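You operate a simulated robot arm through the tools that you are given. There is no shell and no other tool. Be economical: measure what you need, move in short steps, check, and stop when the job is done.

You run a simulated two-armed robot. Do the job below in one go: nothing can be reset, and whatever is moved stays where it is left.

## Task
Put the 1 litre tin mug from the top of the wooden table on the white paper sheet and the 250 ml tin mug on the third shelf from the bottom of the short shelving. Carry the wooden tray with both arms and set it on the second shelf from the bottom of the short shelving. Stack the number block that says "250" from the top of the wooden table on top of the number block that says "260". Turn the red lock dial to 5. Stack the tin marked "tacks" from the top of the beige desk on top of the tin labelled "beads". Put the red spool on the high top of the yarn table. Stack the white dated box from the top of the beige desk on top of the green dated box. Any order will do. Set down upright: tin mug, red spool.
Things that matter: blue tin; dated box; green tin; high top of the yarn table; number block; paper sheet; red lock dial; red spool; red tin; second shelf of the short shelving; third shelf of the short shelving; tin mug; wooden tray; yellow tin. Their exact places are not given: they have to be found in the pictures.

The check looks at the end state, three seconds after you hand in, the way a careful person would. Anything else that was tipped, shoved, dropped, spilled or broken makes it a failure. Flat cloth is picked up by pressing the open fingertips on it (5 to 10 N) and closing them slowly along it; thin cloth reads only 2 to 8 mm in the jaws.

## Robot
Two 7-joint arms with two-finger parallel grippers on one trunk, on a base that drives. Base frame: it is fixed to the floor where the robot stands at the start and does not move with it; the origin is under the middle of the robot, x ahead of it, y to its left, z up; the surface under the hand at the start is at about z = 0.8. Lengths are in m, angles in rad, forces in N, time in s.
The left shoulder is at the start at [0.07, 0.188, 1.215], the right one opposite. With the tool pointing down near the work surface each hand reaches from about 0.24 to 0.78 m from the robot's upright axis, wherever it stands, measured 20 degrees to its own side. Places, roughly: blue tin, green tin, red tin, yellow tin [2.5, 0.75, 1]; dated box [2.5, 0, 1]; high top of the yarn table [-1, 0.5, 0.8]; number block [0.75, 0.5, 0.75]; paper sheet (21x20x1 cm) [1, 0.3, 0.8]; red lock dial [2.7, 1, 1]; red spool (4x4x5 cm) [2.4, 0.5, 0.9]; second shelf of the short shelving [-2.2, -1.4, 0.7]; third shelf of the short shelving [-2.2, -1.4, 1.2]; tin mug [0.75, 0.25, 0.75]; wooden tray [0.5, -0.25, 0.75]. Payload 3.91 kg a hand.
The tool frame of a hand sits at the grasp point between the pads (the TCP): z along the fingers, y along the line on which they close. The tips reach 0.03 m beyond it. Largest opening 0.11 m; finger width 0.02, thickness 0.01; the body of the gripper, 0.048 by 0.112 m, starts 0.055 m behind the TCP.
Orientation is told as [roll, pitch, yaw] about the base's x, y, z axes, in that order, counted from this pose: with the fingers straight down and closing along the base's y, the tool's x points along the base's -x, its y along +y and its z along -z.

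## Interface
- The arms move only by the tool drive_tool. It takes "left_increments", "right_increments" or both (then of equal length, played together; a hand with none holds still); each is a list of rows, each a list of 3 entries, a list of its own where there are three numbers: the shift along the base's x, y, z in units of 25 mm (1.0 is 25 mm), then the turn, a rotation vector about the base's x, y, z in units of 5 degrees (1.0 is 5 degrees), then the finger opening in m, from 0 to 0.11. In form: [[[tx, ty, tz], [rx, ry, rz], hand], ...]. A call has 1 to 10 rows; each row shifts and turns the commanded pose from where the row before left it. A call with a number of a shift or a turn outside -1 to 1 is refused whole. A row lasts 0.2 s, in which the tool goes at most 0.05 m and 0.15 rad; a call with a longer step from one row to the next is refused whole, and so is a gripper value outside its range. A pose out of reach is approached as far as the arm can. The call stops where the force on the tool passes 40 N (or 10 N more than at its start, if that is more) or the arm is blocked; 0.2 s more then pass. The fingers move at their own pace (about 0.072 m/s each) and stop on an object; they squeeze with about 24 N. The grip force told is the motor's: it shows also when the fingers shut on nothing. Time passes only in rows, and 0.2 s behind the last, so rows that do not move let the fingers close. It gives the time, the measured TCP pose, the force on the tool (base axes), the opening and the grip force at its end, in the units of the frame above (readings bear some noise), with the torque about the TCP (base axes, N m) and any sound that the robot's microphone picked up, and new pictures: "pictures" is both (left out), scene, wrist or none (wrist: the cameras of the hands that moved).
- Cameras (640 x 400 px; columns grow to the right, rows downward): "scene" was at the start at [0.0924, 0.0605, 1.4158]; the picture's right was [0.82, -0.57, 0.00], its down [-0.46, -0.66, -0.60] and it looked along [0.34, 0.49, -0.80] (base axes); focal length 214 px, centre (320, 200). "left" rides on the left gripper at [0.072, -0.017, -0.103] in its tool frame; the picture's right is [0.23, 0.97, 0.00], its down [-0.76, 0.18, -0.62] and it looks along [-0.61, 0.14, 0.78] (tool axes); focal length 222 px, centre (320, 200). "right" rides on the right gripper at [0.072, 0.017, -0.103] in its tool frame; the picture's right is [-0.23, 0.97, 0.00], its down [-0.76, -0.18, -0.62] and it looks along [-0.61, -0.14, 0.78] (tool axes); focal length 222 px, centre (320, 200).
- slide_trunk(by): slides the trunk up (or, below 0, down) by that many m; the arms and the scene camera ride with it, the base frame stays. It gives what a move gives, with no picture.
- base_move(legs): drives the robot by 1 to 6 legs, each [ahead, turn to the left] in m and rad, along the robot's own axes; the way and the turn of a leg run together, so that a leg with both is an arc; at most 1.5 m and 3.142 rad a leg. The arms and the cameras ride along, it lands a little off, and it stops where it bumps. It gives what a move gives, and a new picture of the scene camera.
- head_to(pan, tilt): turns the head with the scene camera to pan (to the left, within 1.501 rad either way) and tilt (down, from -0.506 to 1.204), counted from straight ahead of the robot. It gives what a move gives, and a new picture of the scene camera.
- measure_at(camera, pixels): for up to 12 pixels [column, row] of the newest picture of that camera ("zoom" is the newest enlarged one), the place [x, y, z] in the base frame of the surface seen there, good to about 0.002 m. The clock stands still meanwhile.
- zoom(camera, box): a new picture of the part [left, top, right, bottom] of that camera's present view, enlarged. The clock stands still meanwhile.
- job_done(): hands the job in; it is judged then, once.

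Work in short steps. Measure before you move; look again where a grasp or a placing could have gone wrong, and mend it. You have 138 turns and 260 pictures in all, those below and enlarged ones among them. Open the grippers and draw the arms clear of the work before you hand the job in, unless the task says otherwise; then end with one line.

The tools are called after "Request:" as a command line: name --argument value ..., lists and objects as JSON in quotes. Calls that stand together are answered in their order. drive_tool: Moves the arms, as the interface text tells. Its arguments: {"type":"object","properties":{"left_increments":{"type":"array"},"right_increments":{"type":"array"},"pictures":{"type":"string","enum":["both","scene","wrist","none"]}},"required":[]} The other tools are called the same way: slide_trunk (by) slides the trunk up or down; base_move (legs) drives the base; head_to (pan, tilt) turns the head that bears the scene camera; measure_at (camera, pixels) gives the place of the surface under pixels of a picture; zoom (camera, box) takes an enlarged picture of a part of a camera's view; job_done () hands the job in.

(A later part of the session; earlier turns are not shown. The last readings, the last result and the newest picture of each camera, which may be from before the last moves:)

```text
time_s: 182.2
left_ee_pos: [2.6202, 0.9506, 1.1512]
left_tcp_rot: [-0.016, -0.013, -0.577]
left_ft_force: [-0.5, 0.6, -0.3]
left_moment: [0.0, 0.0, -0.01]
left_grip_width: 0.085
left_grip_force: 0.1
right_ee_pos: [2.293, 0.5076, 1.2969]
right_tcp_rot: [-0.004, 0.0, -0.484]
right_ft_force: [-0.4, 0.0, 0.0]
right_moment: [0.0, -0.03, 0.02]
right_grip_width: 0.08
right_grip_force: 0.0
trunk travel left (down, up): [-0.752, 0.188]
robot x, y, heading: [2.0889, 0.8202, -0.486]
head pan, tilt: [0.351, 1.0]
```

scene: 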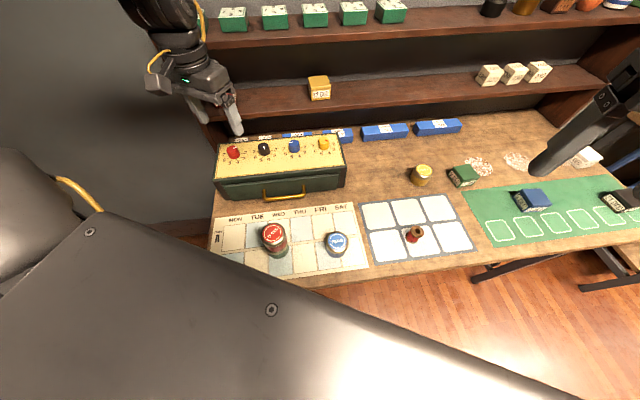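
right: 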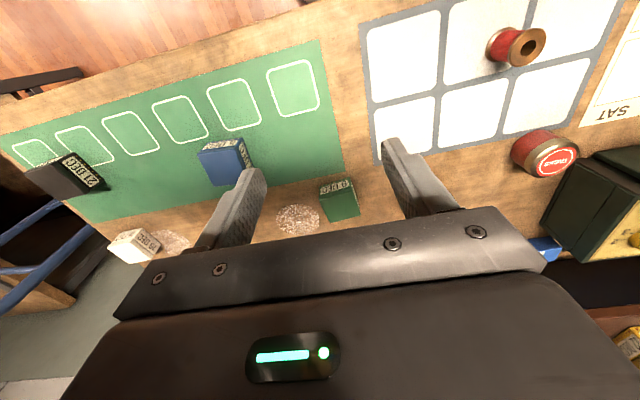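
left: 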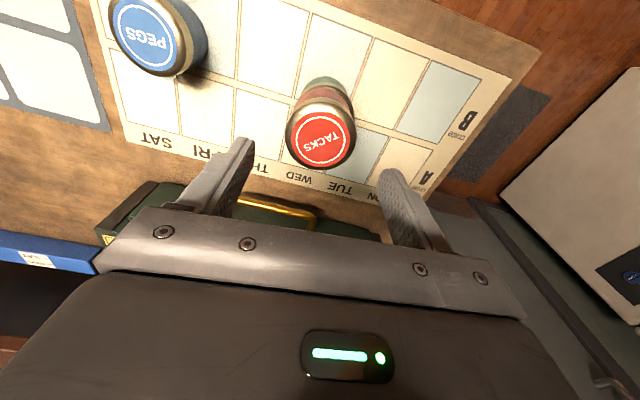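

The dials are well visible from here and the hand is near. Zoom both cameras on the dials.

Request:
zoom --camera "scene" --box '[215, 130, 279, 175]'

Request:
drive_tool --left_increments '[[[0.3, 0.2, 0], [0, 0, 0], 0.05], [[0, 0, 0], [0, 0, 0], 0.05]]' --pictures "wrist"

```text
8.89 times, centred on (247, 152) of scene
```

zoom: 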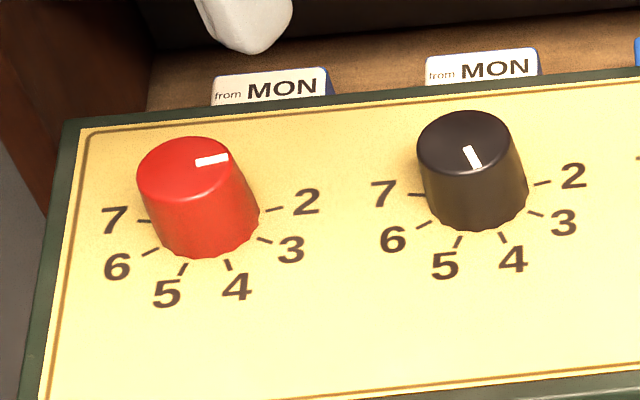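

```text
time_s: 182.8
left_ee_pos: [2.6269, 0.9552, 1.1516]
left_tcp_rot: [-0.016, -0.011, -0.575]
left_ft_force: [0.3, 0.0, 0.2]
left_moment: [-0.01, 0.0, 0.02]
left_grip_width: 0.0499
left_grip_force: 0.1
right_ee_pos: [2.2934, 0.5066, 1.2947]
right_tcp_rot: [-0.006, 0.0, -0.484]
right_ft_force: [0.5, -0.6, 0.3]
right_moment: [0.01, 0.03, 0.0]
right_grip_width: 0.0801
right_grip_force: 0.1
trunk travel left (down, up): [-0.752, 0.188]
robot x, y, heading: [2.089, 0.8209, -0.489]
head pan, tilt: [0.351, 1.0]
```

left: 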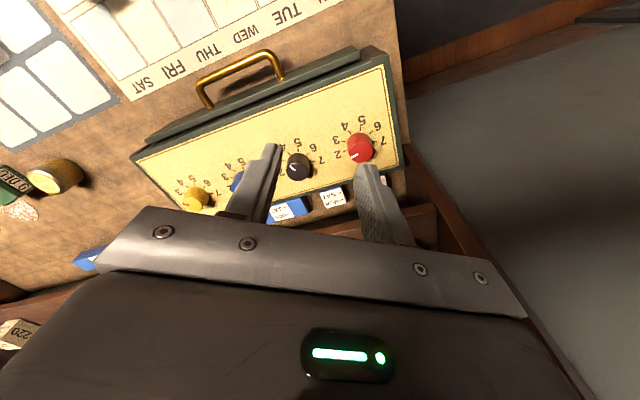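

Measure tick marks and the pointer ends in this zoom for exact angles.

Request:
measure_at --camera "zoom" --pixels '[[143, 221], [150, 252], [183, 269], [228, 265], [264, 240], [273, 210], [198, 162], [227, 157], [143, 165], [225, 150], [190, 140], [185, 195]]'

Request:
measure_at --camera "zoom" --pixels '[[115, 220], [117, 267], [167, 294], [237, 287], [291, 250], [306, 202], [420, 165], [500, 130], [470, 113], [462, 168], [467, 148], [477, 168]]'

```text
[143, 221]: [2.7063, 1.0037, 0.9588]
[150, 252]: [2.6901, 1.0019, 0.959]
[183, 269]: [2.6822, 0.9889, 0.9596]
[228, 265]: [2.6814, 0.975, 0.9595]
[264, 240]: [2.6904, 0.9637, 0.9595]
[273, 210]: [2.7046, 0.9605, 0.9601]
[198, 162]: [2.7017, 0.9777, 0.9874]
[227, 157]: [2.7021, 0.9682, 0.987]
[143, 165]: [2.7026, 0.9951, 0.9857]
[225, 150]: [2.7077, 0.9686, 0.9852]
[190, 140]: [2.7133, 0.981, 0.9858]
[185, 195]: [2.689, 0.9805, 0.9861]
```

```text
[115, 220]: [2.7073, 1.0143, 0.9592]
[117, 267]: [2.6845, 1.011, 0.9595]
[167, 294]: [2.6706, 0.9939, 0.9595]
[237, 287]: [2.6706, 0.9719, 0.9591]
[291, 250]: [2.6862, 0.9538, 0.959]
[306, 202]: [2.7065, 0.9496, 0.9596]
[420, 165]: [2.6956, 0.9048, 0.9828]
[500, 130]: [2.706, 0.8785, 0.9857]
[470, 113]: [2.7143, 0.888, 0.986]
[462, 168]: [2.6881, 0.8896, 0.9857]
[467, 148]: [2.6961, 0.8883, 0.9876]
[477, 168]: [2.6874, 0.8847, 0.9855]
```

Pointer is at 272° (on 2); 5 is at ≈159° (40° spacing). Knob centre (2.702,0.9815), top 0.986. I go above it, yaw the hand +30°, and check.

Request:
drive_tool --left_increments '[[[0.5, 0.2, 0], [0, 0, 1], 0.06], [[0.5, 0.2, 0], [0, 0, 1], 0.06], [[0.5, 0.2, -1], [0, 0, 1], 0.06], [[0.5, 0.2, -1], [0, 0, 1], 0.06], [[0.5, 0.2, -1], [0, 0, 1], 0.06], [[0.5, 0.06, -1], [0, 0, 1], 0.06], [[0, 0, -0.8], [0, 0, 0], 0.06], [[0, 0, 0], [0, 0, 0], 0.06]]' --pictures "both"

```text
time_s: 184.6
left_ee_pos: [2.7008, 0.9806, 1.0322]
left_tcp_rot: [-0.015, -0.012, -0.051]
left_ft_force: [-0.3, -0.7, 0.8]
left_moment: [-0.01, -0.06, 0.0]
left_grip_width: 0.0599
left_grip_force: 0.0
right_ee_pos: [2.2928, 0.507, 1.296]
right_tcp_rot: [-0.003, -0.003, -0.484]
right_ft_force: [0.0, 0.4, -0.7]
right_moment: [0.02, -0.04, 0.01]
right_grip_width: 0.08
right_grip_force: 0.1
trunk travel left (down, up): [-0.752, 0.188]
robot x, y, heading: [2.0876, 0.8187, -0.488]
head pan, tilt: [0.351, 1.0]
```

scene: 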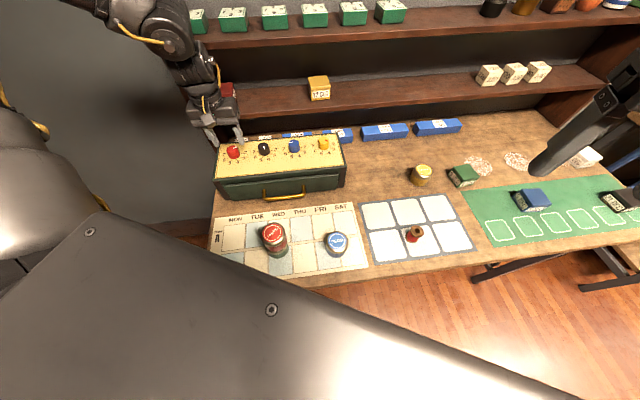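
left: 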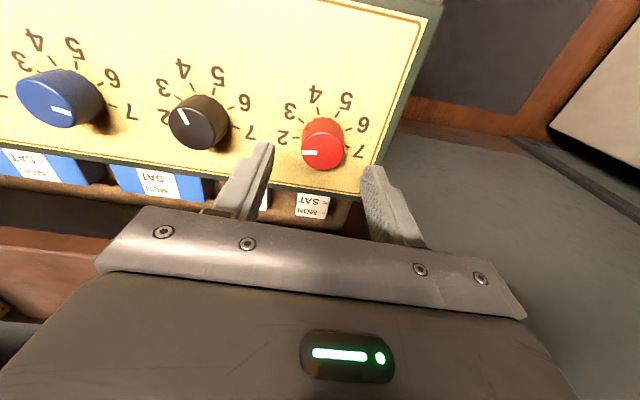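

Hand is centred; pointer at "2". Descend to TCP z≈0.996 and grip the knob.

Request:
drive_tool --left_increments '[[[0.04, 0.04, -0.7], [0, 0, 0], 0.055], [[0, 0, -0.72], [0, 0, 0], 0.055], [[0, 0, 0], [0, 0, 0], 0.03], [[0, 0, 0], [0, 0, 0], 0.015], [[0, 0, 0], [0, 0, 0], 0.015]]' --pictures "wrist"

```text
time_s: 185.8
left_ee_pos: [2.7045, 0.9828, 0.996]
left_tcp_rot: [-0.015, -0.012, -0.052]
left_ft_force: [0.8, 3.3, -3.6]
left_moment: [0.23, -1.11, 0.01]
left_grip_width: 0.0328
left_grip_force: 45.0
right_ee_pos: [2.2929, 0.5083, 1.2961]
right_tcp_rot: [-0.005, 0.0, -0.486]
right_ft_force: [-0.1, -0.3, 0.0]
right_moment: [-0.03, 0.0, -0.01]
right_grip_width: 0.0798
right_grip_force: 0.1
trunk travel left (down, up): [-0.752, 0.188]
robot x, y, heading: [2.0838, 0.825, -0.49]
head pan, tilt: [0.351, 1.0]
```

left: 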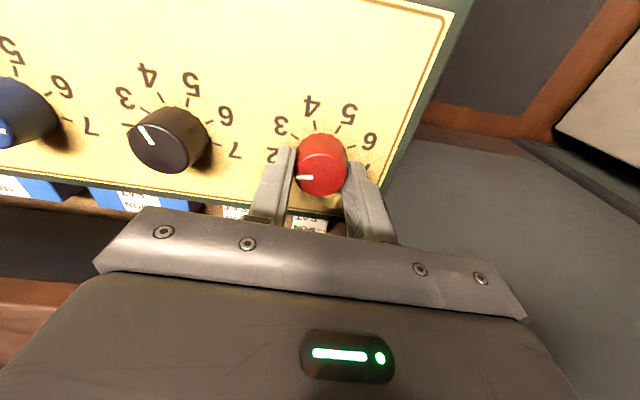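

Knob gripped. Turn it clockwise by 50° (10 rows of -5°).

Request:
drive_tool --left_increments '[[[0, 0, 0], [0, 0, -1], 0.015], [[0, 0, 0], [0, 0, -1], 0.015], [[0, 0, 0], [0, 0, -1], 0.015], [[0, 0, 0], [0, 0, -1], 0.015], [[0, 0, 0], [0, 0, -1], 0.015], [[0, 0, 0], [0, 0, -1], 0.015], [[0, 0, 0], [0, 0, -1], 0.015], [[0, 0, 0], [0, 0, -1], 0.015], [[0, 0, 0], [0, 0, -1], 0.015], [[0, 0, 0], [0, 0, -1], 0.015]]' --pictures "wrist"

```text
time_s: 187.9
left_ee_pos: [2.7024, 0.9815, 0.9968]
left_tcp_rot: [-0.017, -0.009, -0.928]
left_ft_force: [-4.9, -6.0, -11.4]
left_moment: [-0.42, -0.29, 0.05]
left_grip_width: 0.0325
left_grip_force: 43.9
right_ee_pos: [2.2932, 0.5061, 1.2941]
right_tcp_rot: [-0.006, -0.002, -0.485]
right_ft_force: [1.2, 0.0, -0.5]
right_moment: [0.0, 0.02, 0.02]
right_grip_width: 0.08
right_grip_force: 0.1
trunk travel left (down, up): [-0.752, 0.188]
robot x, y, heading: [2.0834, 0.822, -0.482]
head pan, tilt: [0.351, 1.0]
```

left: 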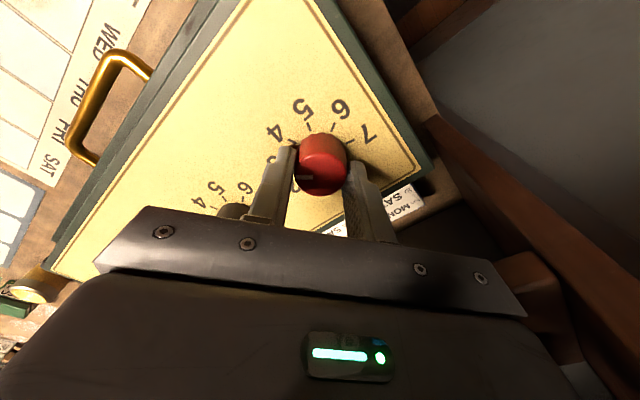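

Knob follows (pointer now between 3 and 4). Continue 25° more.

Request:
drive_tool --left_increments '[[[0, 0, 0.1], [0, 0, -1], 0.015], [[0, 0, 0], [0, 0, -1], 0.015], [[0, 0, 0], [0, 0, -1], 0.015], [[0, 0, 0], [0, 0, -1], 0.015], [[0, 0, 0], [0, 0, -1], 0.015]]' --pictures "none"

```text
time_s: 189.2
left_ee_pos: [2.7023, 0.9817, 0.9993]
left_tcp_rot: [-0.019, -0.01, -1.363]
left_ft_force: [-20.2, -14.0, -31.8]
left_moment: [-0.3, 0.43, -0.01]
left_grip_width: 0.0324
left_grip_force: 44.7
right_ee_pos: [2.294, 0.5048, 1.2956]
right_tcp_rot: [-0.003, 0.0, -0.485]
right_ft_force: [0.1, -0.2, 1.0]
right_moment: [0.02, 0.0, 0.01]
right_grip_width: 0.08
right_grip_force: 0.0
trunk travel left (down, up): [-0.752, 0.188]
robot x, y, heading: [2.0847, 0.818, -0.487]
head pan, tilt: [0.351, 1.0]
```

Vertical pull of 32 N came from my raise; undo it and continue turning 35°.

Request:
drive_tool --left_increments '[[[-0.05, -0.04, -0.1], [0, 0, -1], 0.015], [[0, 0, -0.03], [0, 0, -1], 0.015], [[0, 0, 0], [0, 0, -1], 0.015], [[0, 0, 0], [0, 0, -1], 0.015], [[0, 0, 0], [0, 0, -1], 0.015], [[0, 0, 0], [0, 0, -1], 0.015], [[0, 0, 0], [0, 0, -1], 0.015]]' --pictures "both"

```text
time_s: 190.8
left_ee_pos: [2.7019, 0.9807, 0.9988]
left_tcp_rot: [-0.008, -0.011, -1.972]
left_ft_force: [7.1, 7.3, 31.6]
left_moment: [-0.57, 0.04, 0.0]
left_grip_width: 0.0323
left_grip_force: 45.0
right_ee_pos: [2.2906, 0.5066, 1.2967]
right_tcp_rot: [-0.004, -0.002, -0.485]
right_ft_force: [0.1, 0.2, 0.6]
right_moment: [0.01, -0.04, 0.0]
right_grip_width: 0.08
right_grip_force: 0.1
trunk travel left (down, up): [-0.752, 0.188]
robot x, y, heading: [2.0885, 0.8179, -0.491]
head pan, tilt: [0.351, 1.0]
```

scene: 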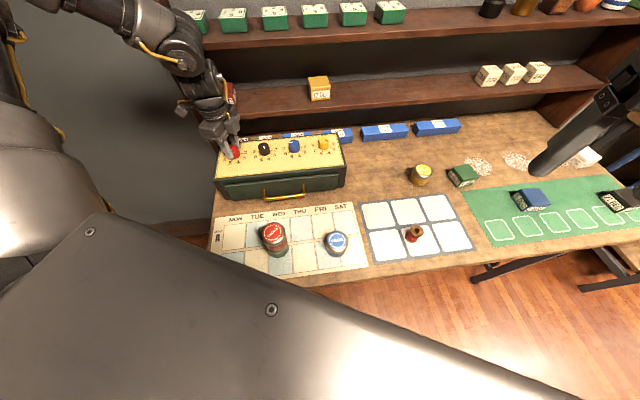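
left: 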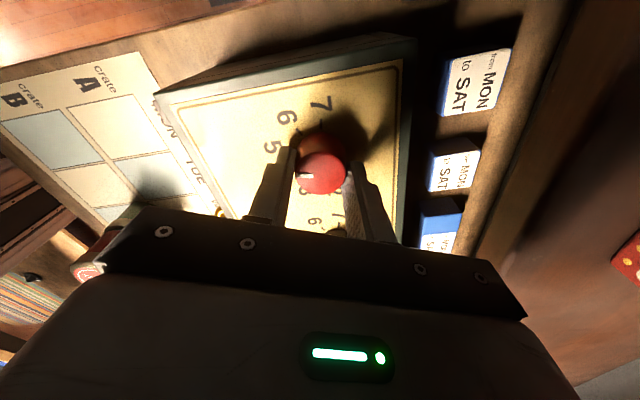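

Turned 110° in total. Release and lift, then check the pointer.

Request:
drive_tool --left_increments '[[[0, 0, 0.08], [0, 0, -0.3], 0.015], [[0, 0, 0], [0, 0, 0], 0.04], [[0, 0, 0], [0, 0, 0], 0.055], [[0, 0, 0], [0, 0, 0], 0.06], [[0, 0, 1], [0, 0, 0], 0.06], [[0, 0, 1], [0, 0, 0.5], 0.06], [[-0.5, 0, 1], [0, 0, 1], 0.06], [[-1, 0, 0.5], [0, 0, 1], 0.06], [[-1, 0, 0], [0, 0, 1], 0.06], [[-1, 0, 0], [0, 0, 1], 0.06]]' --pictures "scene"

Request:
zoom --camera "scene" --box '[215, 130, 279, 175]'

```text
time_s: 192.9
left_ee_pos: [2.614, 0.9809, 1.0856]
left_tcp_rot: [-0.016, -0.011, -1.604]
left_ft_force: [-0.3, 0.2, 0.0]
left_moment: [-0.01, -0.04, -0.02]
left_grip_width: 0.0601
left_grip_force: 0.1
right_ee_pos: [2.2924, 0.5068, 1.2957]
right_tcp_rot: [-0.003, -0.002, -0.485]
right_ft_force: [-0.4, -0.1, 0.2]
right_moment: [0.0, -0.03, 0.01]
right_grip_width: 0.08
right_grip_force: 0.0
trunk travel left (down, up): [-0.752, 0.188]
robot x, y, heading: [2.0885, 0.8207, -0.487]
head pan, tilt: [0.351, 1.0]
```

scene: 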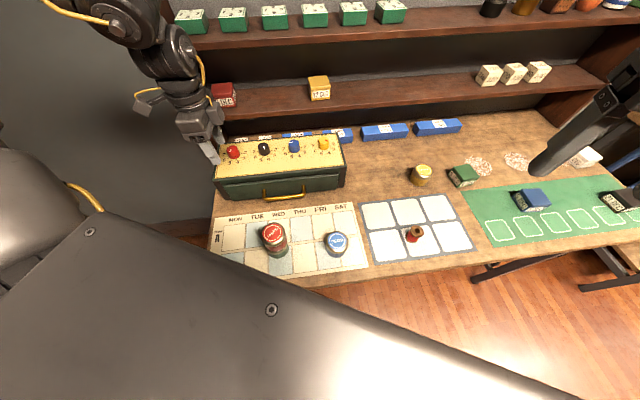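

```text
8.89 times, centred on (247, 152) of scene
```

zoom: 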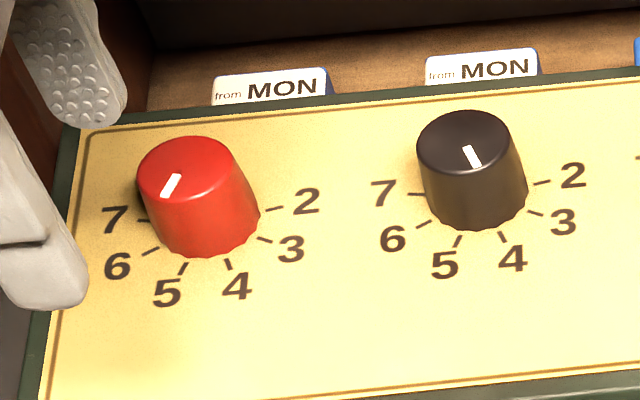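

Pointer is aligned with the 5 tick. Verify numerically and check that the box did not move.

Request:
measure_at --camera "zoom" --pixels '[[178, 176], [166, 194], [143, 165], [190, 139], [183, 269], [143, 221], [228, 265]]'

```text
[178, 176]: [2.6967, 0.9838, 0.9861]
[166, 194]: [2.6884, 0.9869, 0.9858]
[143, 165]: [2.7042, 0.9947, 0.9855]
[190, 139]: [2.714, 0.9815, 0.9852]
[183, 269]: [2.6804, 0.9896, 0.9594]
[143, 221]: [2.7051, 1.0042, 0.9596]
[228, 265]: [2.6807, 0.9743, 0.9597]
```

Dial at 159.5°, matching 5. Now the dated boxes: retract/raise the left hand and drive to (2.10,0.03).

Request:
drive_tool --left_increments '[[[-1, 0, 1], [0, 0, 1], 0.08], [[-1, 0, 1], [0, 0, 1], 0.08], [[-1, 0, 1], [0, 0, 1], 0.08], [[-1, 0, 1], [0, 0, 1], 0.08], [[-0.5, 0, 1], [0, 0, 1], 0.08], [[0, 0, 1], [0, 0, 1], 0.08], [[0, 0, 1], [0, 0, 1], 0.08], [[0, 0, 1], [0, 0, 1], 0.08]]' --pictures "none"

Request:
base_move --legs '[[0, 0.487], [-0.3, 0], [0, -1.571], [0.79, 0], [0, 1.571], [0.31, 0]]'

Request:
base_move --legs '[[0, -0.335]]'

```text
time_s: 194.8
left_ee_pos: [2.5025, 0.9813, 1.2861]
left_tcp_rot: [-0.016, -0.011, -0.905]
left_ft_force: [-0.5, 0.2, -0.5]
left_moment: [-0.01, -0.05, 0.0]
left_grip_width: 0.0798
left_grip_force: 0.1
right_ee_pos: [2.2904, 0.506, 1.2961]
right_tcp_rot: [-0.003, -0.002, -0.487]
right_ft_force: [0.3, 0.4, 0.1]
right_moment: [0.02, 0.0, 0.03]
right_grip_width: 0.0801
right_grip_force: 0.0
trunk travel left (down, up): [-0.752, 0.188]
robot x, y, heading: [2.0866, 0.8188, -0.486]
head pan, tilt: [0.351, 1.0]
```

```text
time_s: 211.3
left_ee_pos: [2.3883, 0.3627, 1.2857]
left_tcp_rot: [-0.014, -0.014, -0.428]
left_ft_force: [-0.5, -0.1, 0.2]
left_moment: [0.03, -0.04, -0.02]
left_grip_width: 0.08
left_grip_force: 0.0
right_ee_pos: [2.4219, -0.1543, 1.2958]
right_tcp_rot: [-0.003, -0.003, -0.004]
right_ft_force: [-0.1, 0.6, 0.2]
right_moment: [-0.01, 0.0, -0.01]
right_grip_width: 0.0799
right_grip_force: 0.1
trunk travel left (down, up): [-0.752, 0.188]
robot x, y, heading: [2.0951, 0.0277, -0.006]
head pan, tilt: [0.351, 1.0]
```

scene: 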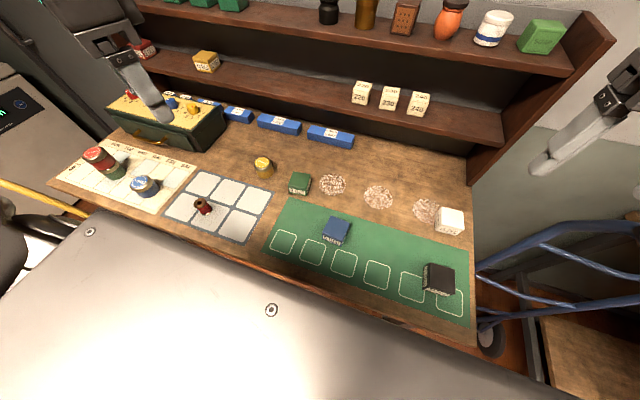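

```text
time_s: 212.8
left_ee_pos: [2.4835, 0.2484, 1.2866]
left_tcp_rot: [-0.018, -0.013, -0.763]
left_ft_force: [-0.1, -0.6, 0.6]
left_moment: [0.0, 0.03, 0.02]
left_grip_width: 0.0799
left_grip_force: 0.1
right_ee_pos: [2.3455, -0.2508, 1.2956]
right_tcp_rot: [-0.006, -0.002, -0.339]
right_ft_force: [-0.8, 0.3, -0.2]
right_moment: [0.02, 0.0, 0.02]
right_grip_width: 0.0798
right_grip_force: 0.0
trunk travel left (down, up): [-0.752, 0.188]
robot x, y, heading: [2.0978, 0.0272, -0.342]
head pan, tilt: [0.351, 1.0]
```

scene: 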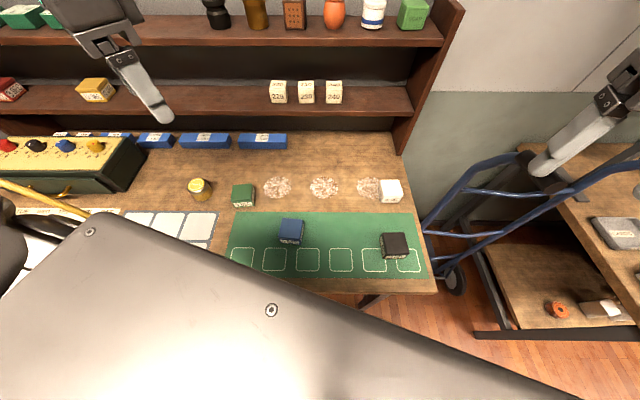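

Zoom on the white box (391,190) and the green box (243,194) to get corners.

Request:
zoom --camera "scene" --box '[370, 170, 418, 210]'

Request:
measure_at --camera "zoom" --pixels '[[100, 120], [320, 120], [320, 260], [100, 260], [210, 180], [250, 200], [300, 200]]'

```text
10.00 times, centred on (394, 190) of scene
```

zoom: 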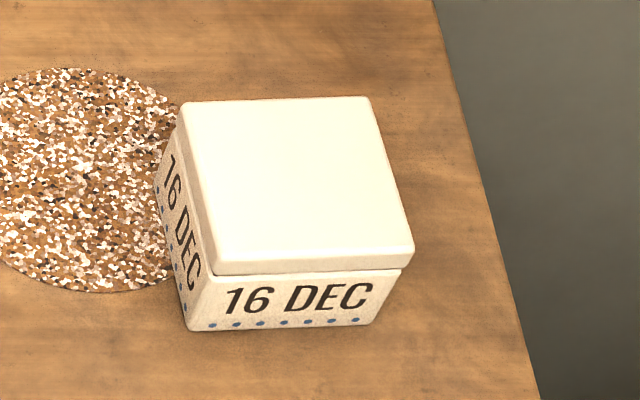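

```text
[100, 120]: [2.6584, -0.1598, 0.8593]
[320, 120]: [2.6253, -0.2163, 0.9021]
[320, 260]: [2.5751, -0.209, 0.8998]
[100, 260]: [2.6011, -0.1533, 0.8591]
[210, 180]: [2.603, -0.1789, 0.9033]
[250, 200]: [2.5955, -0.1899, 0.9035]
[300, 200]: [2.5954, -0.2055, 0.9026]
```

Request:
measure_at --camera "zoom" --pixels '[[188, 104], [366, 100], [410, 250], [222, 262], [195, 325], [365, 320]]'

Request:
zoom --camera "scene" --box '[219, 174, 267, 214]'

```text
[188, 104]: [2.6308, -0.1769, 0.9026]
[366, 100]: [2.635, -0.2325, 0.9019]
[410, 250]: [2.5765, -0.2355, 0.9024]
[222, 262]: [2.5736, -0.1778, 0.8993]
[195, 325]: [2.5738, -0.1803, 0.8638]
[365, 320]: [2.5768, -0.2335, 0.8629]
```

```text
10.00 times, centred on (243, 194) of scene
```

zoom: 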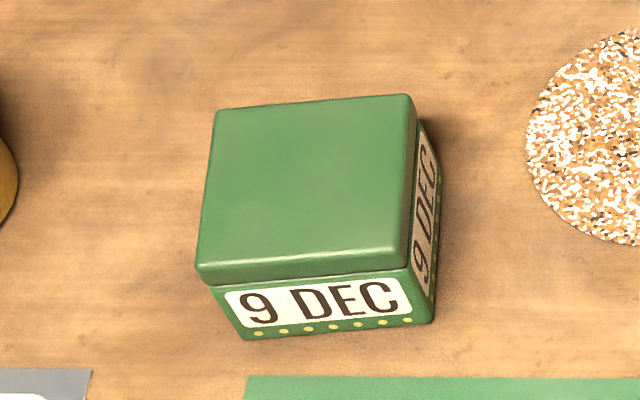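

Request:
measure_at --camera "zoom" --pixels '[[220, 113], [404, 98], [404, 245], [202, 265], [300, 180]]'

```text
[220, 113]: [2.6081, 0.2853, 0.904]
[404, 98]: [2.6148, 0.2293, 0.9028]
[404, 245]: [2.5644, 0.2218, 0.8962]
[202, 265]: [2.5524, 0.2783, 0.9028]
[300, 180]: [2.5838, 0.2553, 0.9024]
```

White box centre (2.604,-0.206), yaw +3.5°, 57 mm; green centre (2.584,0.254), yaw +7°. I check the hand truck's height near the right hand before lowering.

Request:
measure_at --camera "scene" --pixels '[[480, 170], [530, 158], [545, 172], [450, 200], [590, 190], [420, 30], [400, 100]]'

Request:
drive_tool --right_increments '[[[1, 0.4, -0.5], [0, 0, 0.6], 0.085], [[1, 0.4, -0.5], [0, 0, 0.6], 0.085], [[1, 0.4, -0.5], [0, 0, 0.6], 0.085], [[1, 0.4, -0.5], [0, 0, 0.6], 0.085], [[1, 0.2, 0], [0, 0, 0.6], 0.085]]' --pictures "scene"

```text
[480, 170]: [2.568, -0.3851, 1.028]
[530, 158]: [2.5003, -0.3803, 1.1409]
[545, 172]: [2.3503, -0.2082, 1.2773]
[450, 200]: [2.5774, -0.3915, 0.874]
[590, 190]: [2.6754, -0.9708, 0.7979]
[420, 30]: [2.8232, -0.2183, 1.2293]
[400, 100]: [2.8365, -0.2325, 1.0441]
```

```text
time_s: 214.0
left_ee_pos: [2.4845, 0.2486, 1.2845]
left_tcp_rot: [-0.019, -0.012, -0.764]
left_ft_force: [-0.5, 0.3, -1.2]
left_moment: [-0.03, 0.01, 0.02]
left_grip_width: 0.0801
left_grip_force: 0.0
right_ee_pos: [2.4679, -0.194, 1.244]
right_tcp_rot: [-0.003, -0.003, -0.079]
right_ft_force: [0.1, -0.3, -0.7]
right_moment: [-0.03, 0.0, -0.01]
right_grip_width: 0.0847
right_grip_force: 0.0
right hand out of reach, approached as far as the arm can: row 5
trunk travel left (down, up): [-0.752, 0.188]
robot x, y, heading: [2.0962, 0.0261, -0.341]
head pan, tilt: [0.351, 1.0]
```

scene: 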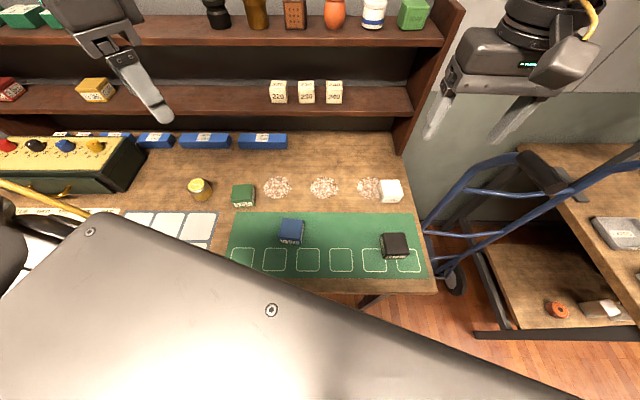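

Truck handle is at y≈-0.38, clear. Lower the trunk 0.16 and continue over the white box.

Request:
slide_trunk --by -0.16

Request:
drive_tool --right_increments '[[[0.4, -0.1, -1], [0, 0, 0.6], 0.085], [[0.8, -0.1, -1], [0, 0, 0.6], 0.085], [[1, -0.1, -1], [0, 0, 0.4], 0.085], [[1, -0.1, -0.5], [0, 0, 0], 0.085], [[1, -0.1, -0.5], [0, 0, 0], 0.085], [[1, 0, 0], [0, 0, 0], 0.085], [[0.3, 0, 0], [0, 0, 0], 0.085], [[0, 0, 0], [0, 0, 0], 0.085]]' --pictures "both"

```text
time_s: 215.8
left_ee_pos: [2.4843, 0.2486, 1.1262]
left_tcp_rot: [-0.016, -0.012, -0.764]
left_ft_force: [0.0, 0.4, 0.2]
left_moment: [0.03, 0.02, 0.0]
left_grip_width: 0.0803
left_grip_force: 0.0
right_ee_pos: [2.4665, -0.1949, 1.0838]
right_tcp_rot: [-0.003, -0.002, -0.08]
right_ft_force: [-0.2, -0.2, -0.2]
right_moment: [-0.01, 0.0, 0.01]
right_grip_width: 0.0851
right_grip_force: 0.1
trunk travel left (down, up): [-0.592, 0.348]
robot x, y, heading: [2.098, 0.0284, -0.349]
head pan, tilt: [0.351, 1.0]
```

```text
time_s: 217.6
left_ee_pos: [2.4839, 0.247, 1.1252]
left_tcp_rot: [-0.017, -0.012, -0.761]
left_ft_force: [0.8, 0.1, 0.1]
left_moment: [-0.01, -0.01, 0.0]
left_grip_width: 0.0802
left_grip_force: 0.1
right_ee_pos: [2.564, -0.1135, 0.9862]
right_tcp_rot: [-0.001, -0.003, 0.054]
right_ft_force: [-0.4, 0.6, 0.1]
right_moment: [0.01, -0.01, 0.01]
right_grip_width: 0.0853
right_grip_force: 0.1
right hand out of reach, approached as far as the arm can: row 1, 2, 3, 4, 5, 6, 7
trunk travel left (down, up): [-0.592, 0.348]
robot x, y, heading: [2.097, 0.0282, -0.342]
head pan, tilt: [0.351, 1.0]
```

scene: 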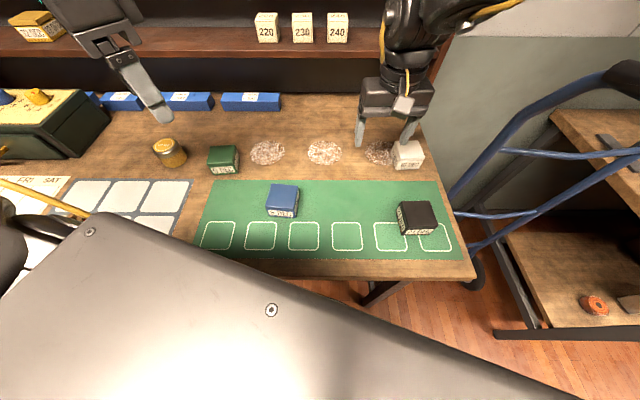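
right: 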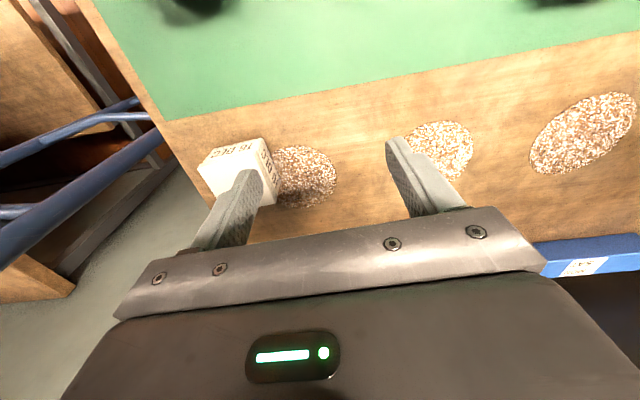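

The right arm falls short there. The left arm (sweet spot ≈40° left, 0.55–0.6 m) suits better: I'll retract and raise the right hand above the truck handle, then turn the base right so the left hand is over the white box.

Request:
drive_tool --right_increments '[[[0, 0.5, 1], [0, 0, 0], 0.08], [[-1, 0.5, 1], [0, 0, 0], 0.08], [[-1, 0.5, 1], [0, 0, 0], 0.08], [[-1, 0.5, 1], [0, 0, 0], 0.08], [[-1, 0, 1], [0, 0, 0], 0.08], [[-1, 0, 1], [0, 0, 0], 0.08], [[-0.6, 0, 1], [0, 0, 0], 0.08], [[0, 0, 1], [0, 0, 0], 0.08], [[0, 0, 1], [0, 0, 0], 0.08], [[0, 0, 1], [0, 0, 0], 0.08]]' --pictures "none"

```text
time_s: 219.8
left_ee_pos: [2.4838, 0.2479, 1.1254]
left_tcp_rot: [-0.017, -0.015, -0.762]
left_ft_force: [0.3, 0.9, -0.9]
left_moment: [0.01, 0.01, -0.02]
left_grip_width: 0.08
left_grip_force: 0.1
right_ee_pos: [2.4281, -0.0543, 1.2221]
right_tcp_rot: [0.003, 0.003, 0.056]
right_ft_force: [0.1, -0.2, -0.9]
right_moment: [-0.01, -0.02, 0.0]
right_grip_width: 0.0799
right_grip_force: 0.0
right hand out of reach, approached as far as the arm can: row 10
trunk travel left (down, up): [-0.592, 0.348]
robot x, y, heading: [2.0947, 0.0245, -0.343]
head pan, tilt: [0.351, 1.0]
```

Request:
base_move --legs '[[0, -0.4]]'

Request:
head_to --pan -0.3 --tilt 0.8

```text
time_s: 221.4
left_ee_pos: [2.5388, 0.0778, 1.1247]
left_tcp_rot: [-0.014, -0.013, -1.168]
left_ft_force: [-0.1, 0.7, 0.7]
left_moment: [0.03, -0.01, 0.02]
left_grip_width: 0.0799
left_grip_force: 0.1
right_ee_pos: [2.3691, -0.1799, 1.2226]
right_tcp_rot: [0.002, 0.001, -0.347]
right_ft_force: [0.1, -0.5, -0.5]
right_moment: [0.0, -0.01, -0.01]
right_grip_width: 0.08
right_grip_force: 0.0
trunk travel left (down, up): [-0.592, 0.348]
robot x, y, heading: [2.0966, 0.0259, -0.746]
head pan, tilt: [0.351, 1.0]
```

scene: 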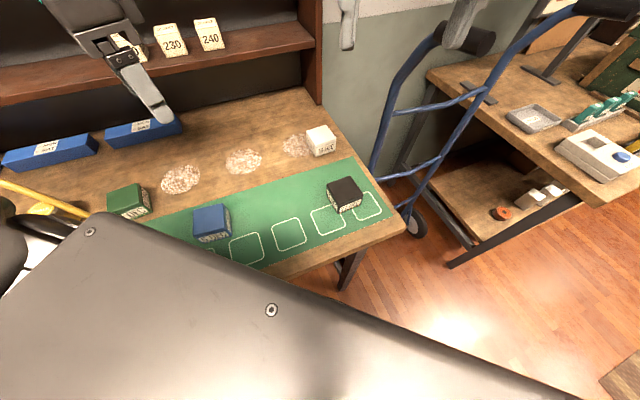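

```text
time_s: 222.5
left_ee_pos: [2.5382, 0.0773, 1.1255]
left_tcp_rot: [-0.014, -0.013, -1.169]
left_ft_force: [0.3, -0.3, 0.2]
left_moment: [0.02, -0.02, -0.02]
left_grip_width: 0.0802
left_grip_force: 0.0
right_ee_pos: [2.3697, -0.1802, 1.2216]
right_tcp_rot: [0.001, 0.001, -0.347]
right_ft_force: [-0.1, 0.5, -0.4]
right_moment: [-0.01, -0.01, 0.0]
right_grip_width: 0.0801
right_grip_force: 0.0
trunk travel left (down, up): [-0.592, 0.348]
robot x, y, heading: [2.0956, 0.0276, -0.745]
head pan, tilt: [-0.3, 0.799]
```

scene: 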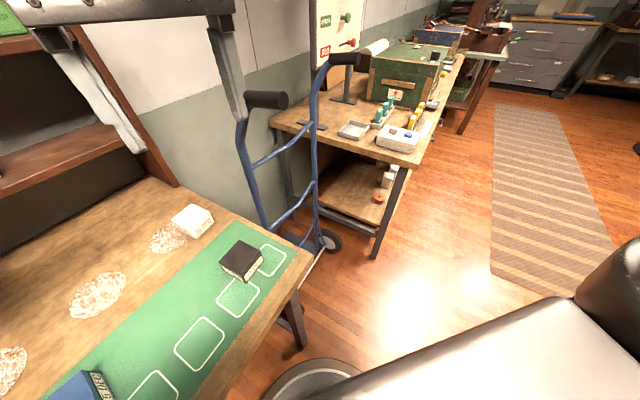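

Measure the truck handle tips (268,98) and (348,60).

Request:
measure_at --camera "scene" --pixels '[[268, 96], [282, 98], [345, 58], [365, 62], [330, 65], [313, 110], [245, 130], [220, 90]]'

```text
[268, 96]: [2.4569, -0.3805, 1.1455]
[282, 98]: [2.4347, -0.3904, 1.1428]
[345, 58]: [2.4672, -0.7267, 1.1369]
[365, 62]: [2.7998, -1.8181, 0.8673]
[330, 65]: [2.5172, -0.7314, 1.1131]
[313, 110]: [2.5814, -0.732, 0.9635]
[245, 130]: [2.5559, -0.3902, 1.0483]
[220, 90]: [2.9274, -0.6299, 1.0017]
```

Handle tips (2.43,-0.39,1.145); right hand passes above/inside it. Turn the rest, then bring the left hand over the box.

Request:
base_move --legs '[[0, -0.385]]'

Request:
drive_tool --left_increments '[[[0.7, -0.9, -0.5], [0, 0, 0.2], 0.09], [[0.7, -0.9, -0.8], [0, 0, 0.2], 0.09], [[0.7, -0.9, -1], [0, 0, 0.2], 0.09], [[0.7, -0.9, -1], [0, 0, 0], 0.09], [[0.4, -0.9, -1], [0, 0, 0], 0.09], [[0, 0, -0.7], [0, 0, 0], 0.09], [[0, 0, 0], [0, 0, 0], 0.09]]' --pictures "both"

```text
time_s: 224.0
left_ee_pos: [2.5259, -0.0914, 1.1249]
left_tcp_rot: [-0.016, -0.013, -1.55]
left_ft_force: [0.5, -0.6, 0.5]
left_moment: [0.03, 0.02, 0.0]
left_grip_width: 0.0802
left_grip_force: 0.1
right_ee_pos: [2.272, -0.2664, 1.222]
right_tcp_rot: [0.003, 0.002, -0.73]
right_ft_force: [0.4, 0.0, -0.4]
right_moment: [0.01, 0.01, 0.05]
right_grip_width: 0.08
right_grip_force: 0.1
trunk travel left (down, up): [-0.592, 0.348]
robot x, y, heading: [2.0958, 0.0305, -1.126]
head pan, tilt: [-0.3, 0.799]
```

scene: 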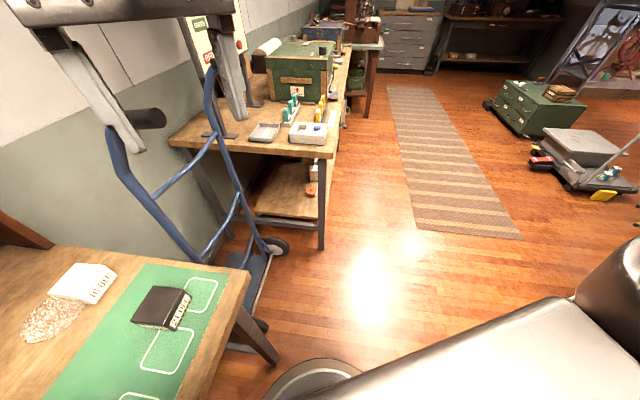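

```text
time_s: 225.6
left_ee_pos: [2.6075, -0.2043, 1.0017]
left_tcp_rot: [-0.018, -0.013, -1.498]
left_ft_force: [-0.8, -0.4, 1.3]
left_moment: [0.03, -0.02, 0.03]
left_grip_width: 0.0898
left_grip_force: 0.0
right_ee_pos: [2.2721, -0.2662, 1.2224]
right_tcp_rot: [0.003, 0.001, -0.73]
right_ft_force: [-0.5, 0.4, 0.6]
right_moment: [-0.02, -0.01, -0.03]
right_grip_width: 0.0799
right_grip_force: 0.1
trunk travel left (down, up): [-0.592, 0.348]
robot x, y, heading: [2.094, 0.0265, -1.126]
head pan, tilt: [-0.3, 0.799]
```

scene: 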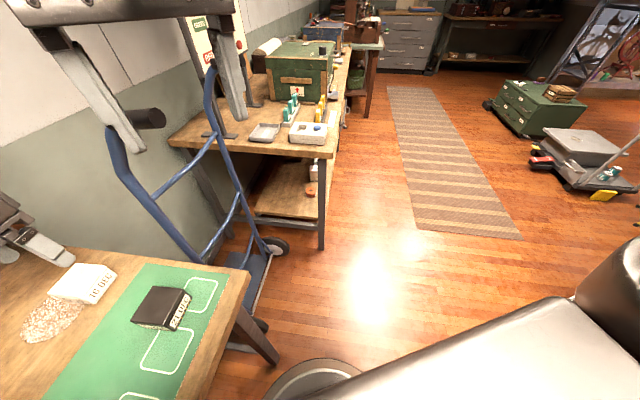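
left: 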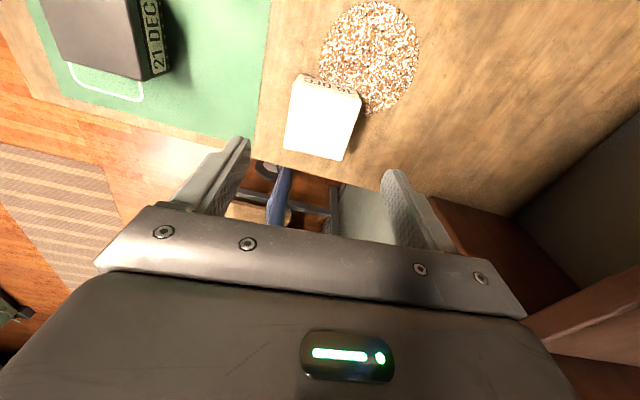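

The left hand reaches nicely. Verify the box centre from the wrist camera.

Request:
measure_at --camera "left" --pixels '[[302, 82], [359, 96], [341, 157], [287, 147], [322, 120]]'

```text
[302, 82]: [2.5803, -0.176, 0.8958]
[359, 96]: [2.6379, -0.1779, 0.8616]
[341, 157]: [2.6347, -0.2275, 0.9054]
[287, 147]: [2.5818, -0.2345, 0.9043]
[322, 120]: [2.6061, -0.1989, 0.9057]
```

Centred within 2 mm. Descend to z 0.889 and grip.

Request:
drive_tool --left_increments '[[[-0.05, -0.08, -1], [0, 0, 0], 0.09], [[0, 0, -1], [0, 0, 0], 0.09], [[0, 0, -1], [0, 0, 0], 0.09], [[0, 0, -1], [0, 0, 0], 0.09], [[0, 0, -0.5], [0, 0, 0], 0.09], [[0, 0, 0], [0, 0, 0], 0.06], [[0, 0, 0], [0, 0, 0], 0.04], [[0, 0, 0], [0, 0, 0], 0.04]]' --pictures "wrist"

```text
time_s: 227.2
left_ee_pos: [2.6097, -0.2074, 0.891]
left_tcp_rot: [-0.001, -0.017, -1.49]
left_ft_force: [3.7, 0.8, 9.1]
left_moment: [0.18, 0.07, -0.04]
left_grip_width: 0.0603
left_grip_force: 20.0
right_ee_pos: [2.2721, -0.2643, 1.2229]
right_tcp_rot: [0.002, 0.0, -0.731]
right_ft_force: [0.4, 0.0, 0.7]
right_moment: [-0.02, 0.02, 0.02]
right_grip_width: 0.0802
right_grip_force: 0.0
trunk travel left (down, up): [-0.592, 0.348]
robot x, y, heading: [2.0955, 0.025, -1.125]
head pan, tilt: [-0.3, 0.799]
stopped in row 7 (left hand): the force on the tool passed its limit at 48 N (the readings are from after the stop); the commanded pose is now the measured one
```

left: 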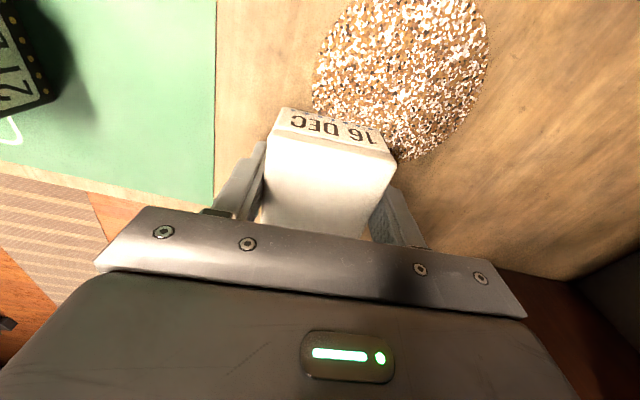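

Grip closed with a force spike; hold, then lift slowly 12 cm.

Request:
drive_tool --left_increments '[[[0, 0, 0], [0, 0, 0], 0.04], [[0, 0, 0], [0, 0, 0], 0.04], [[0, 0, 0.4], [0, 0, 0], 0.04], [[0, 0, 0.8], [0, 0, 0], 0.04], [[0, 0, 1], [0, 0, 0], 0.04], [[0, 0, 1], [0, 0, 0], 0.04], [[0, 0, 1], [0, 0, 0], 0.04], [[0, 0, 0.8], [0, 0, 0], 0.04]]' --pictures "wrist"

```text
time_s: 229.0
left_ee_pos: [2.608, -0.2069, 1.0151]
left_tcp_rot: [-0.002, -0.015, -1.491]
left_ft_force: [-0.3, 0.1, -1.2]
left_moment: [0.0, -0.03, 0.0]
left_grip_width: 0.0602
left_grip_force: 23.5
right_ee_pos: [2.272, -0.2655, 1.222]
right_tcp_rot: [0.002, 0.001, -0.729]
right_ft_force: [-0.5, -0.2, -0.5]
right_moment: [0.0, 0.0, 0.0]
right_grip_width: 0.0797
right_grip_force: 0.0
trunk travel left (down, up): [-0.592, 0.348]
robot x, y, heading: [2.0959, 0.0281, -1.124]
head pan, tilt: [-0.3, 0.799]
```

left: 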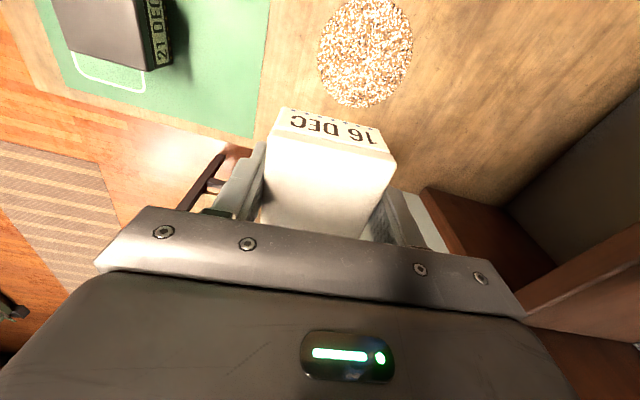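

Box held. Turn the base left 0.875 to bring it above the green box.

Request:
base_move --legs '[[0, 0.875]]'

Request:
drive_tool --left_increments '[[[-0.4, -0.3, -0.4], [0, 0, -1], 0.04], [[-0.4, -0.3, -0.4], [0, 0, -1], 0.04], [[0, 0, 0], [0, 0, -1], 0.04], [[0, 0, 0], [0, 0, -1], 0.04], [[0, 0, 0], [0, 0, -1], 0.04], [[0, 0, 0], [0, 0, -1], 0.04], [[0, 0, 0], [0, 0, -1], 0.04], [[0, 0, 0], [0, 0, -1], 0.04], [[0, 0, 0], [0, 0, -1], 0.04]]' --pictures "both"

```text
time_s: 231.7
left_ee_pos: [2.6052, 0.2717, 1.0164]
left_tcp_rot: [-0.002, -0.015, -0.615]
left_ft_force: [0.6, -0.1, -1.8]
left_moment: [0.02, -0.01, 0.0]
left_grip_width: 0.0603
left_grip_force: 24.3
right_ee_pos: [2.4341, -0.0239, 1.2204]
right_tcp_rot: [0.0, 0.002, 0.149]
right_ft_force: [-0.3, 0.1, -0.2]
right_moment: [0.04, 0.0, 0.0]
right_grip_width: 0.0799
right_grip_force: 0.1
trunk travel left (down, up): [-0.592, 0.348]
robot x, y, heading: [2.0971, 0.027, -0.247]
head pan, tilt: [-0.3, 0.799]
```

scene: 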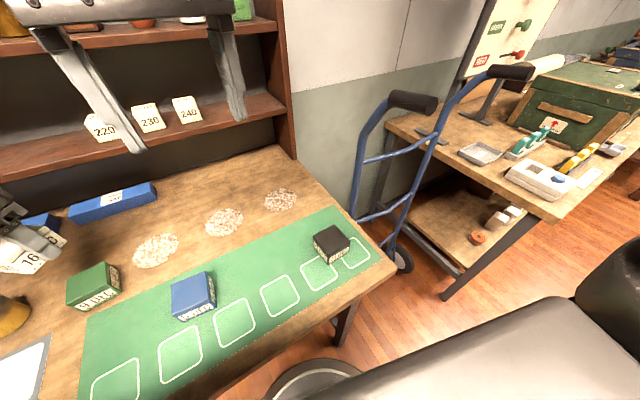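

```text
time_s: 233.7
left_ee_pos: [2.5846, 0.2553, 0.9953]
left_tcp_rot: [-0.003, -0.016, -1.4]
left_ft_force: [0.3, -0.6, -0.3]
left_moment: [-0.04, -0.03, -0.03]
left_grip_width: 0.0601
left_grip_force: 23.6
right_ee_pos: [2.4342, -0.0245, 1.2227]
right_tcp_rot: [0.002, 0.001, 0.148]
right_ft_force: [-0.2, 0.2, 0.3]
right_moment: [-0.01, 0.03, 0.02]
right_grip_width: 0.0802
right_grip_force: 0.2
trunk travel left (down, up): [-0.592, 0.348]
robot x, y, heading: [2.0957, 0.027, -0.246]
head pan, tilt: [-0.3, 0.799]
```

scene: 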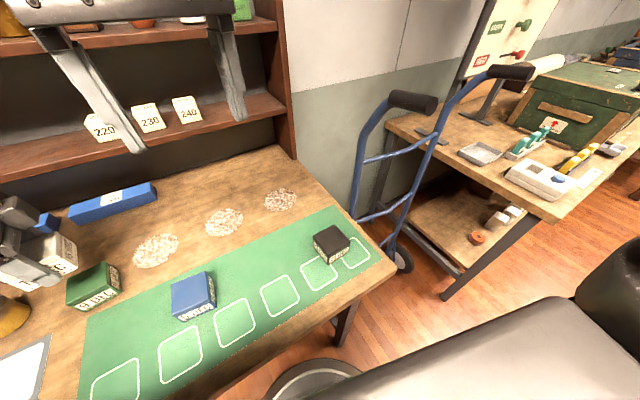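
left: 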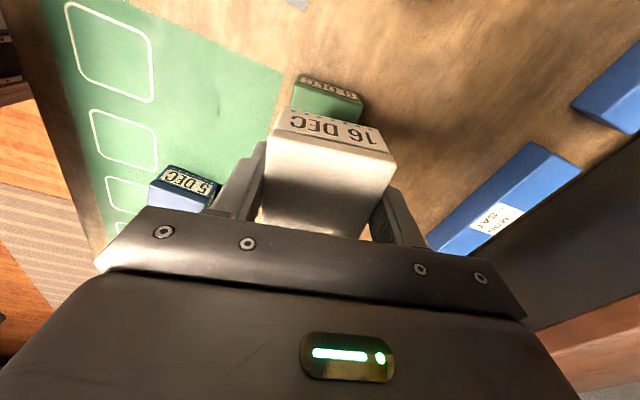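

Turn the head for a good view and measure the alignment.

Request:
head_to --pan 0.55 --tilt 0.85

Request:
measure_at --camera "left" --pixels '[[284, 112], [378, 132], [274, 136], [388, 154], [303, 76], [358, 90], [294, 90], [361, 110], [330, 75]]'

```text
time_s: 234.8
left_ee_pos: [2.5843, 0.2567, 0.9947]
left_tcp_rot: [-0.004, -0.015, -1.399]
left_ft_force: [0.3, 0.0, -0.8]
left_moment: [-0.02, -0.01, 0.01]
left_grip_width: 0.0602
left_grip_force: 23.6
right_ee_pos: [2.4352, -0.0239, 1.2217]
right_tcp_rot: [0.002, 0.001, 0.148]
right_ft_force: [0.9, 0.0, 0.4]
right_moment: [-0.01, 0.02, 0.0]
right_grip_width: 0.08
right_grip_force: 0.1
trunk travel left (down, up): [-0.592, 0.348]
robot x, y, heading: [2.0951, 0.0243, -0.248]
head pan, tilt: [0.55, 0.85]
```

scene: 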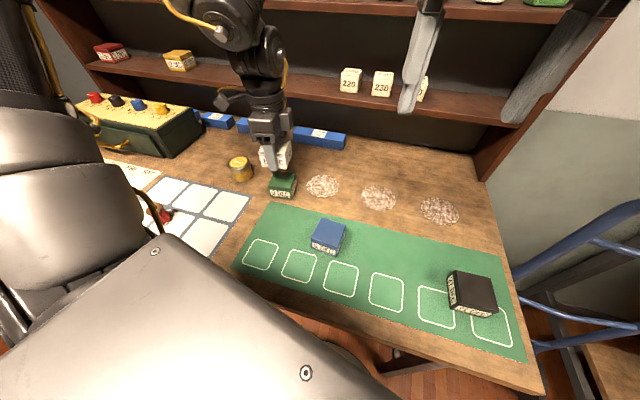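

```text
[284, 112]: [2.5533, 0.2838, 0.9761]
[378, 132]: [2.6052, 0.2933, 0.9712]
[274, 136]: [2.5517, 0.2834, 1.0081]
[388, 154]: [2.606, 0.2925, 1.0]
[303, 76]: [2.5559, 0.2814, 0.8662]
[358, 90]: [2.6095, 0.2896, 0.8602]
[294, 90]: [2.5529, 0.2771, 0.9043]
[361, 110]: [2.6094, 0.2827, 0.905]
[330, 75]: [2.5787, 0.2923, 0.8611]
```

Held box needs -7 mm in y and -3.5° yaw. Correct and descend to ~4 mm above.

Request:
drive_tool --left_increments '[[[0, -0.28, 0], [0, 0, -0.7], 0.04], [[0, 0, -1], [0, 0, 0], 0.04], [[0, 0, -1], [0, 0, 0], 0.04], [[0, 0, -0.1], [0, 0, 0], 0.04], [[0, 0, 0], [0, 0, 0], 0.04]]' --pictures "wrist"

Request:
zoom --camera "scene" --box '[240, 120, 330, 210]'

```text
time_s: 236.0
left_ee_pos: [2.5847, 0.25, 0.9417]
left_tcp_rot: [-0.003, -0.017, -1.461]
left_ft_force: [0.1, 0.5, -1.3]
left_moment: [0.01, -0.01, 0.01]
left_grip_width: 0.0602
left_grip_force: 23.8
right_ee_pos: [2.4346, -0.0247, 1.2218]
right_tcp_rot: [0.001, 0.002, 0.149]
right_ft_force: [0.9, -0.2, 0.3]
right_moment: [-0.01, 0.0, -0.01]
right_grip_width: 0.08
right_grip_force: 0.0
trunk travel left (down, up): [-0.592, 0.348]
robot x, y, heading: [2.0943, 0.0264, -0.251]
head pan, tilt: [0.55, 0.85]
```

left: 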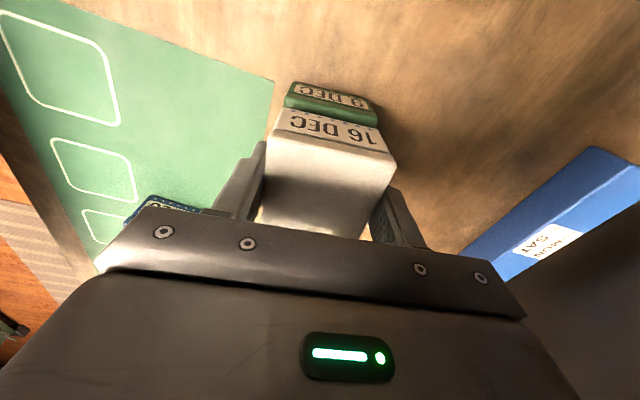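

```text
4.44 times, centred on (285, 165) of scene
```

zoom: 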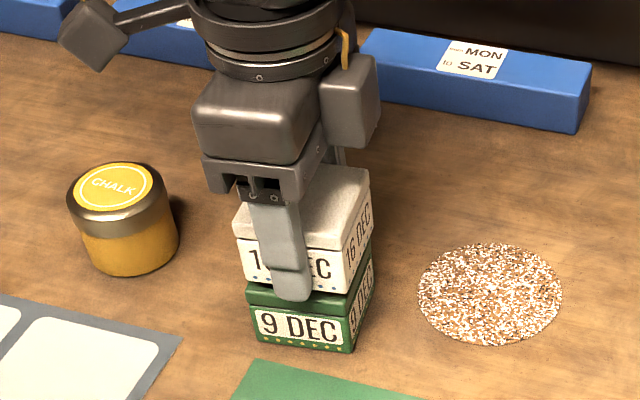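

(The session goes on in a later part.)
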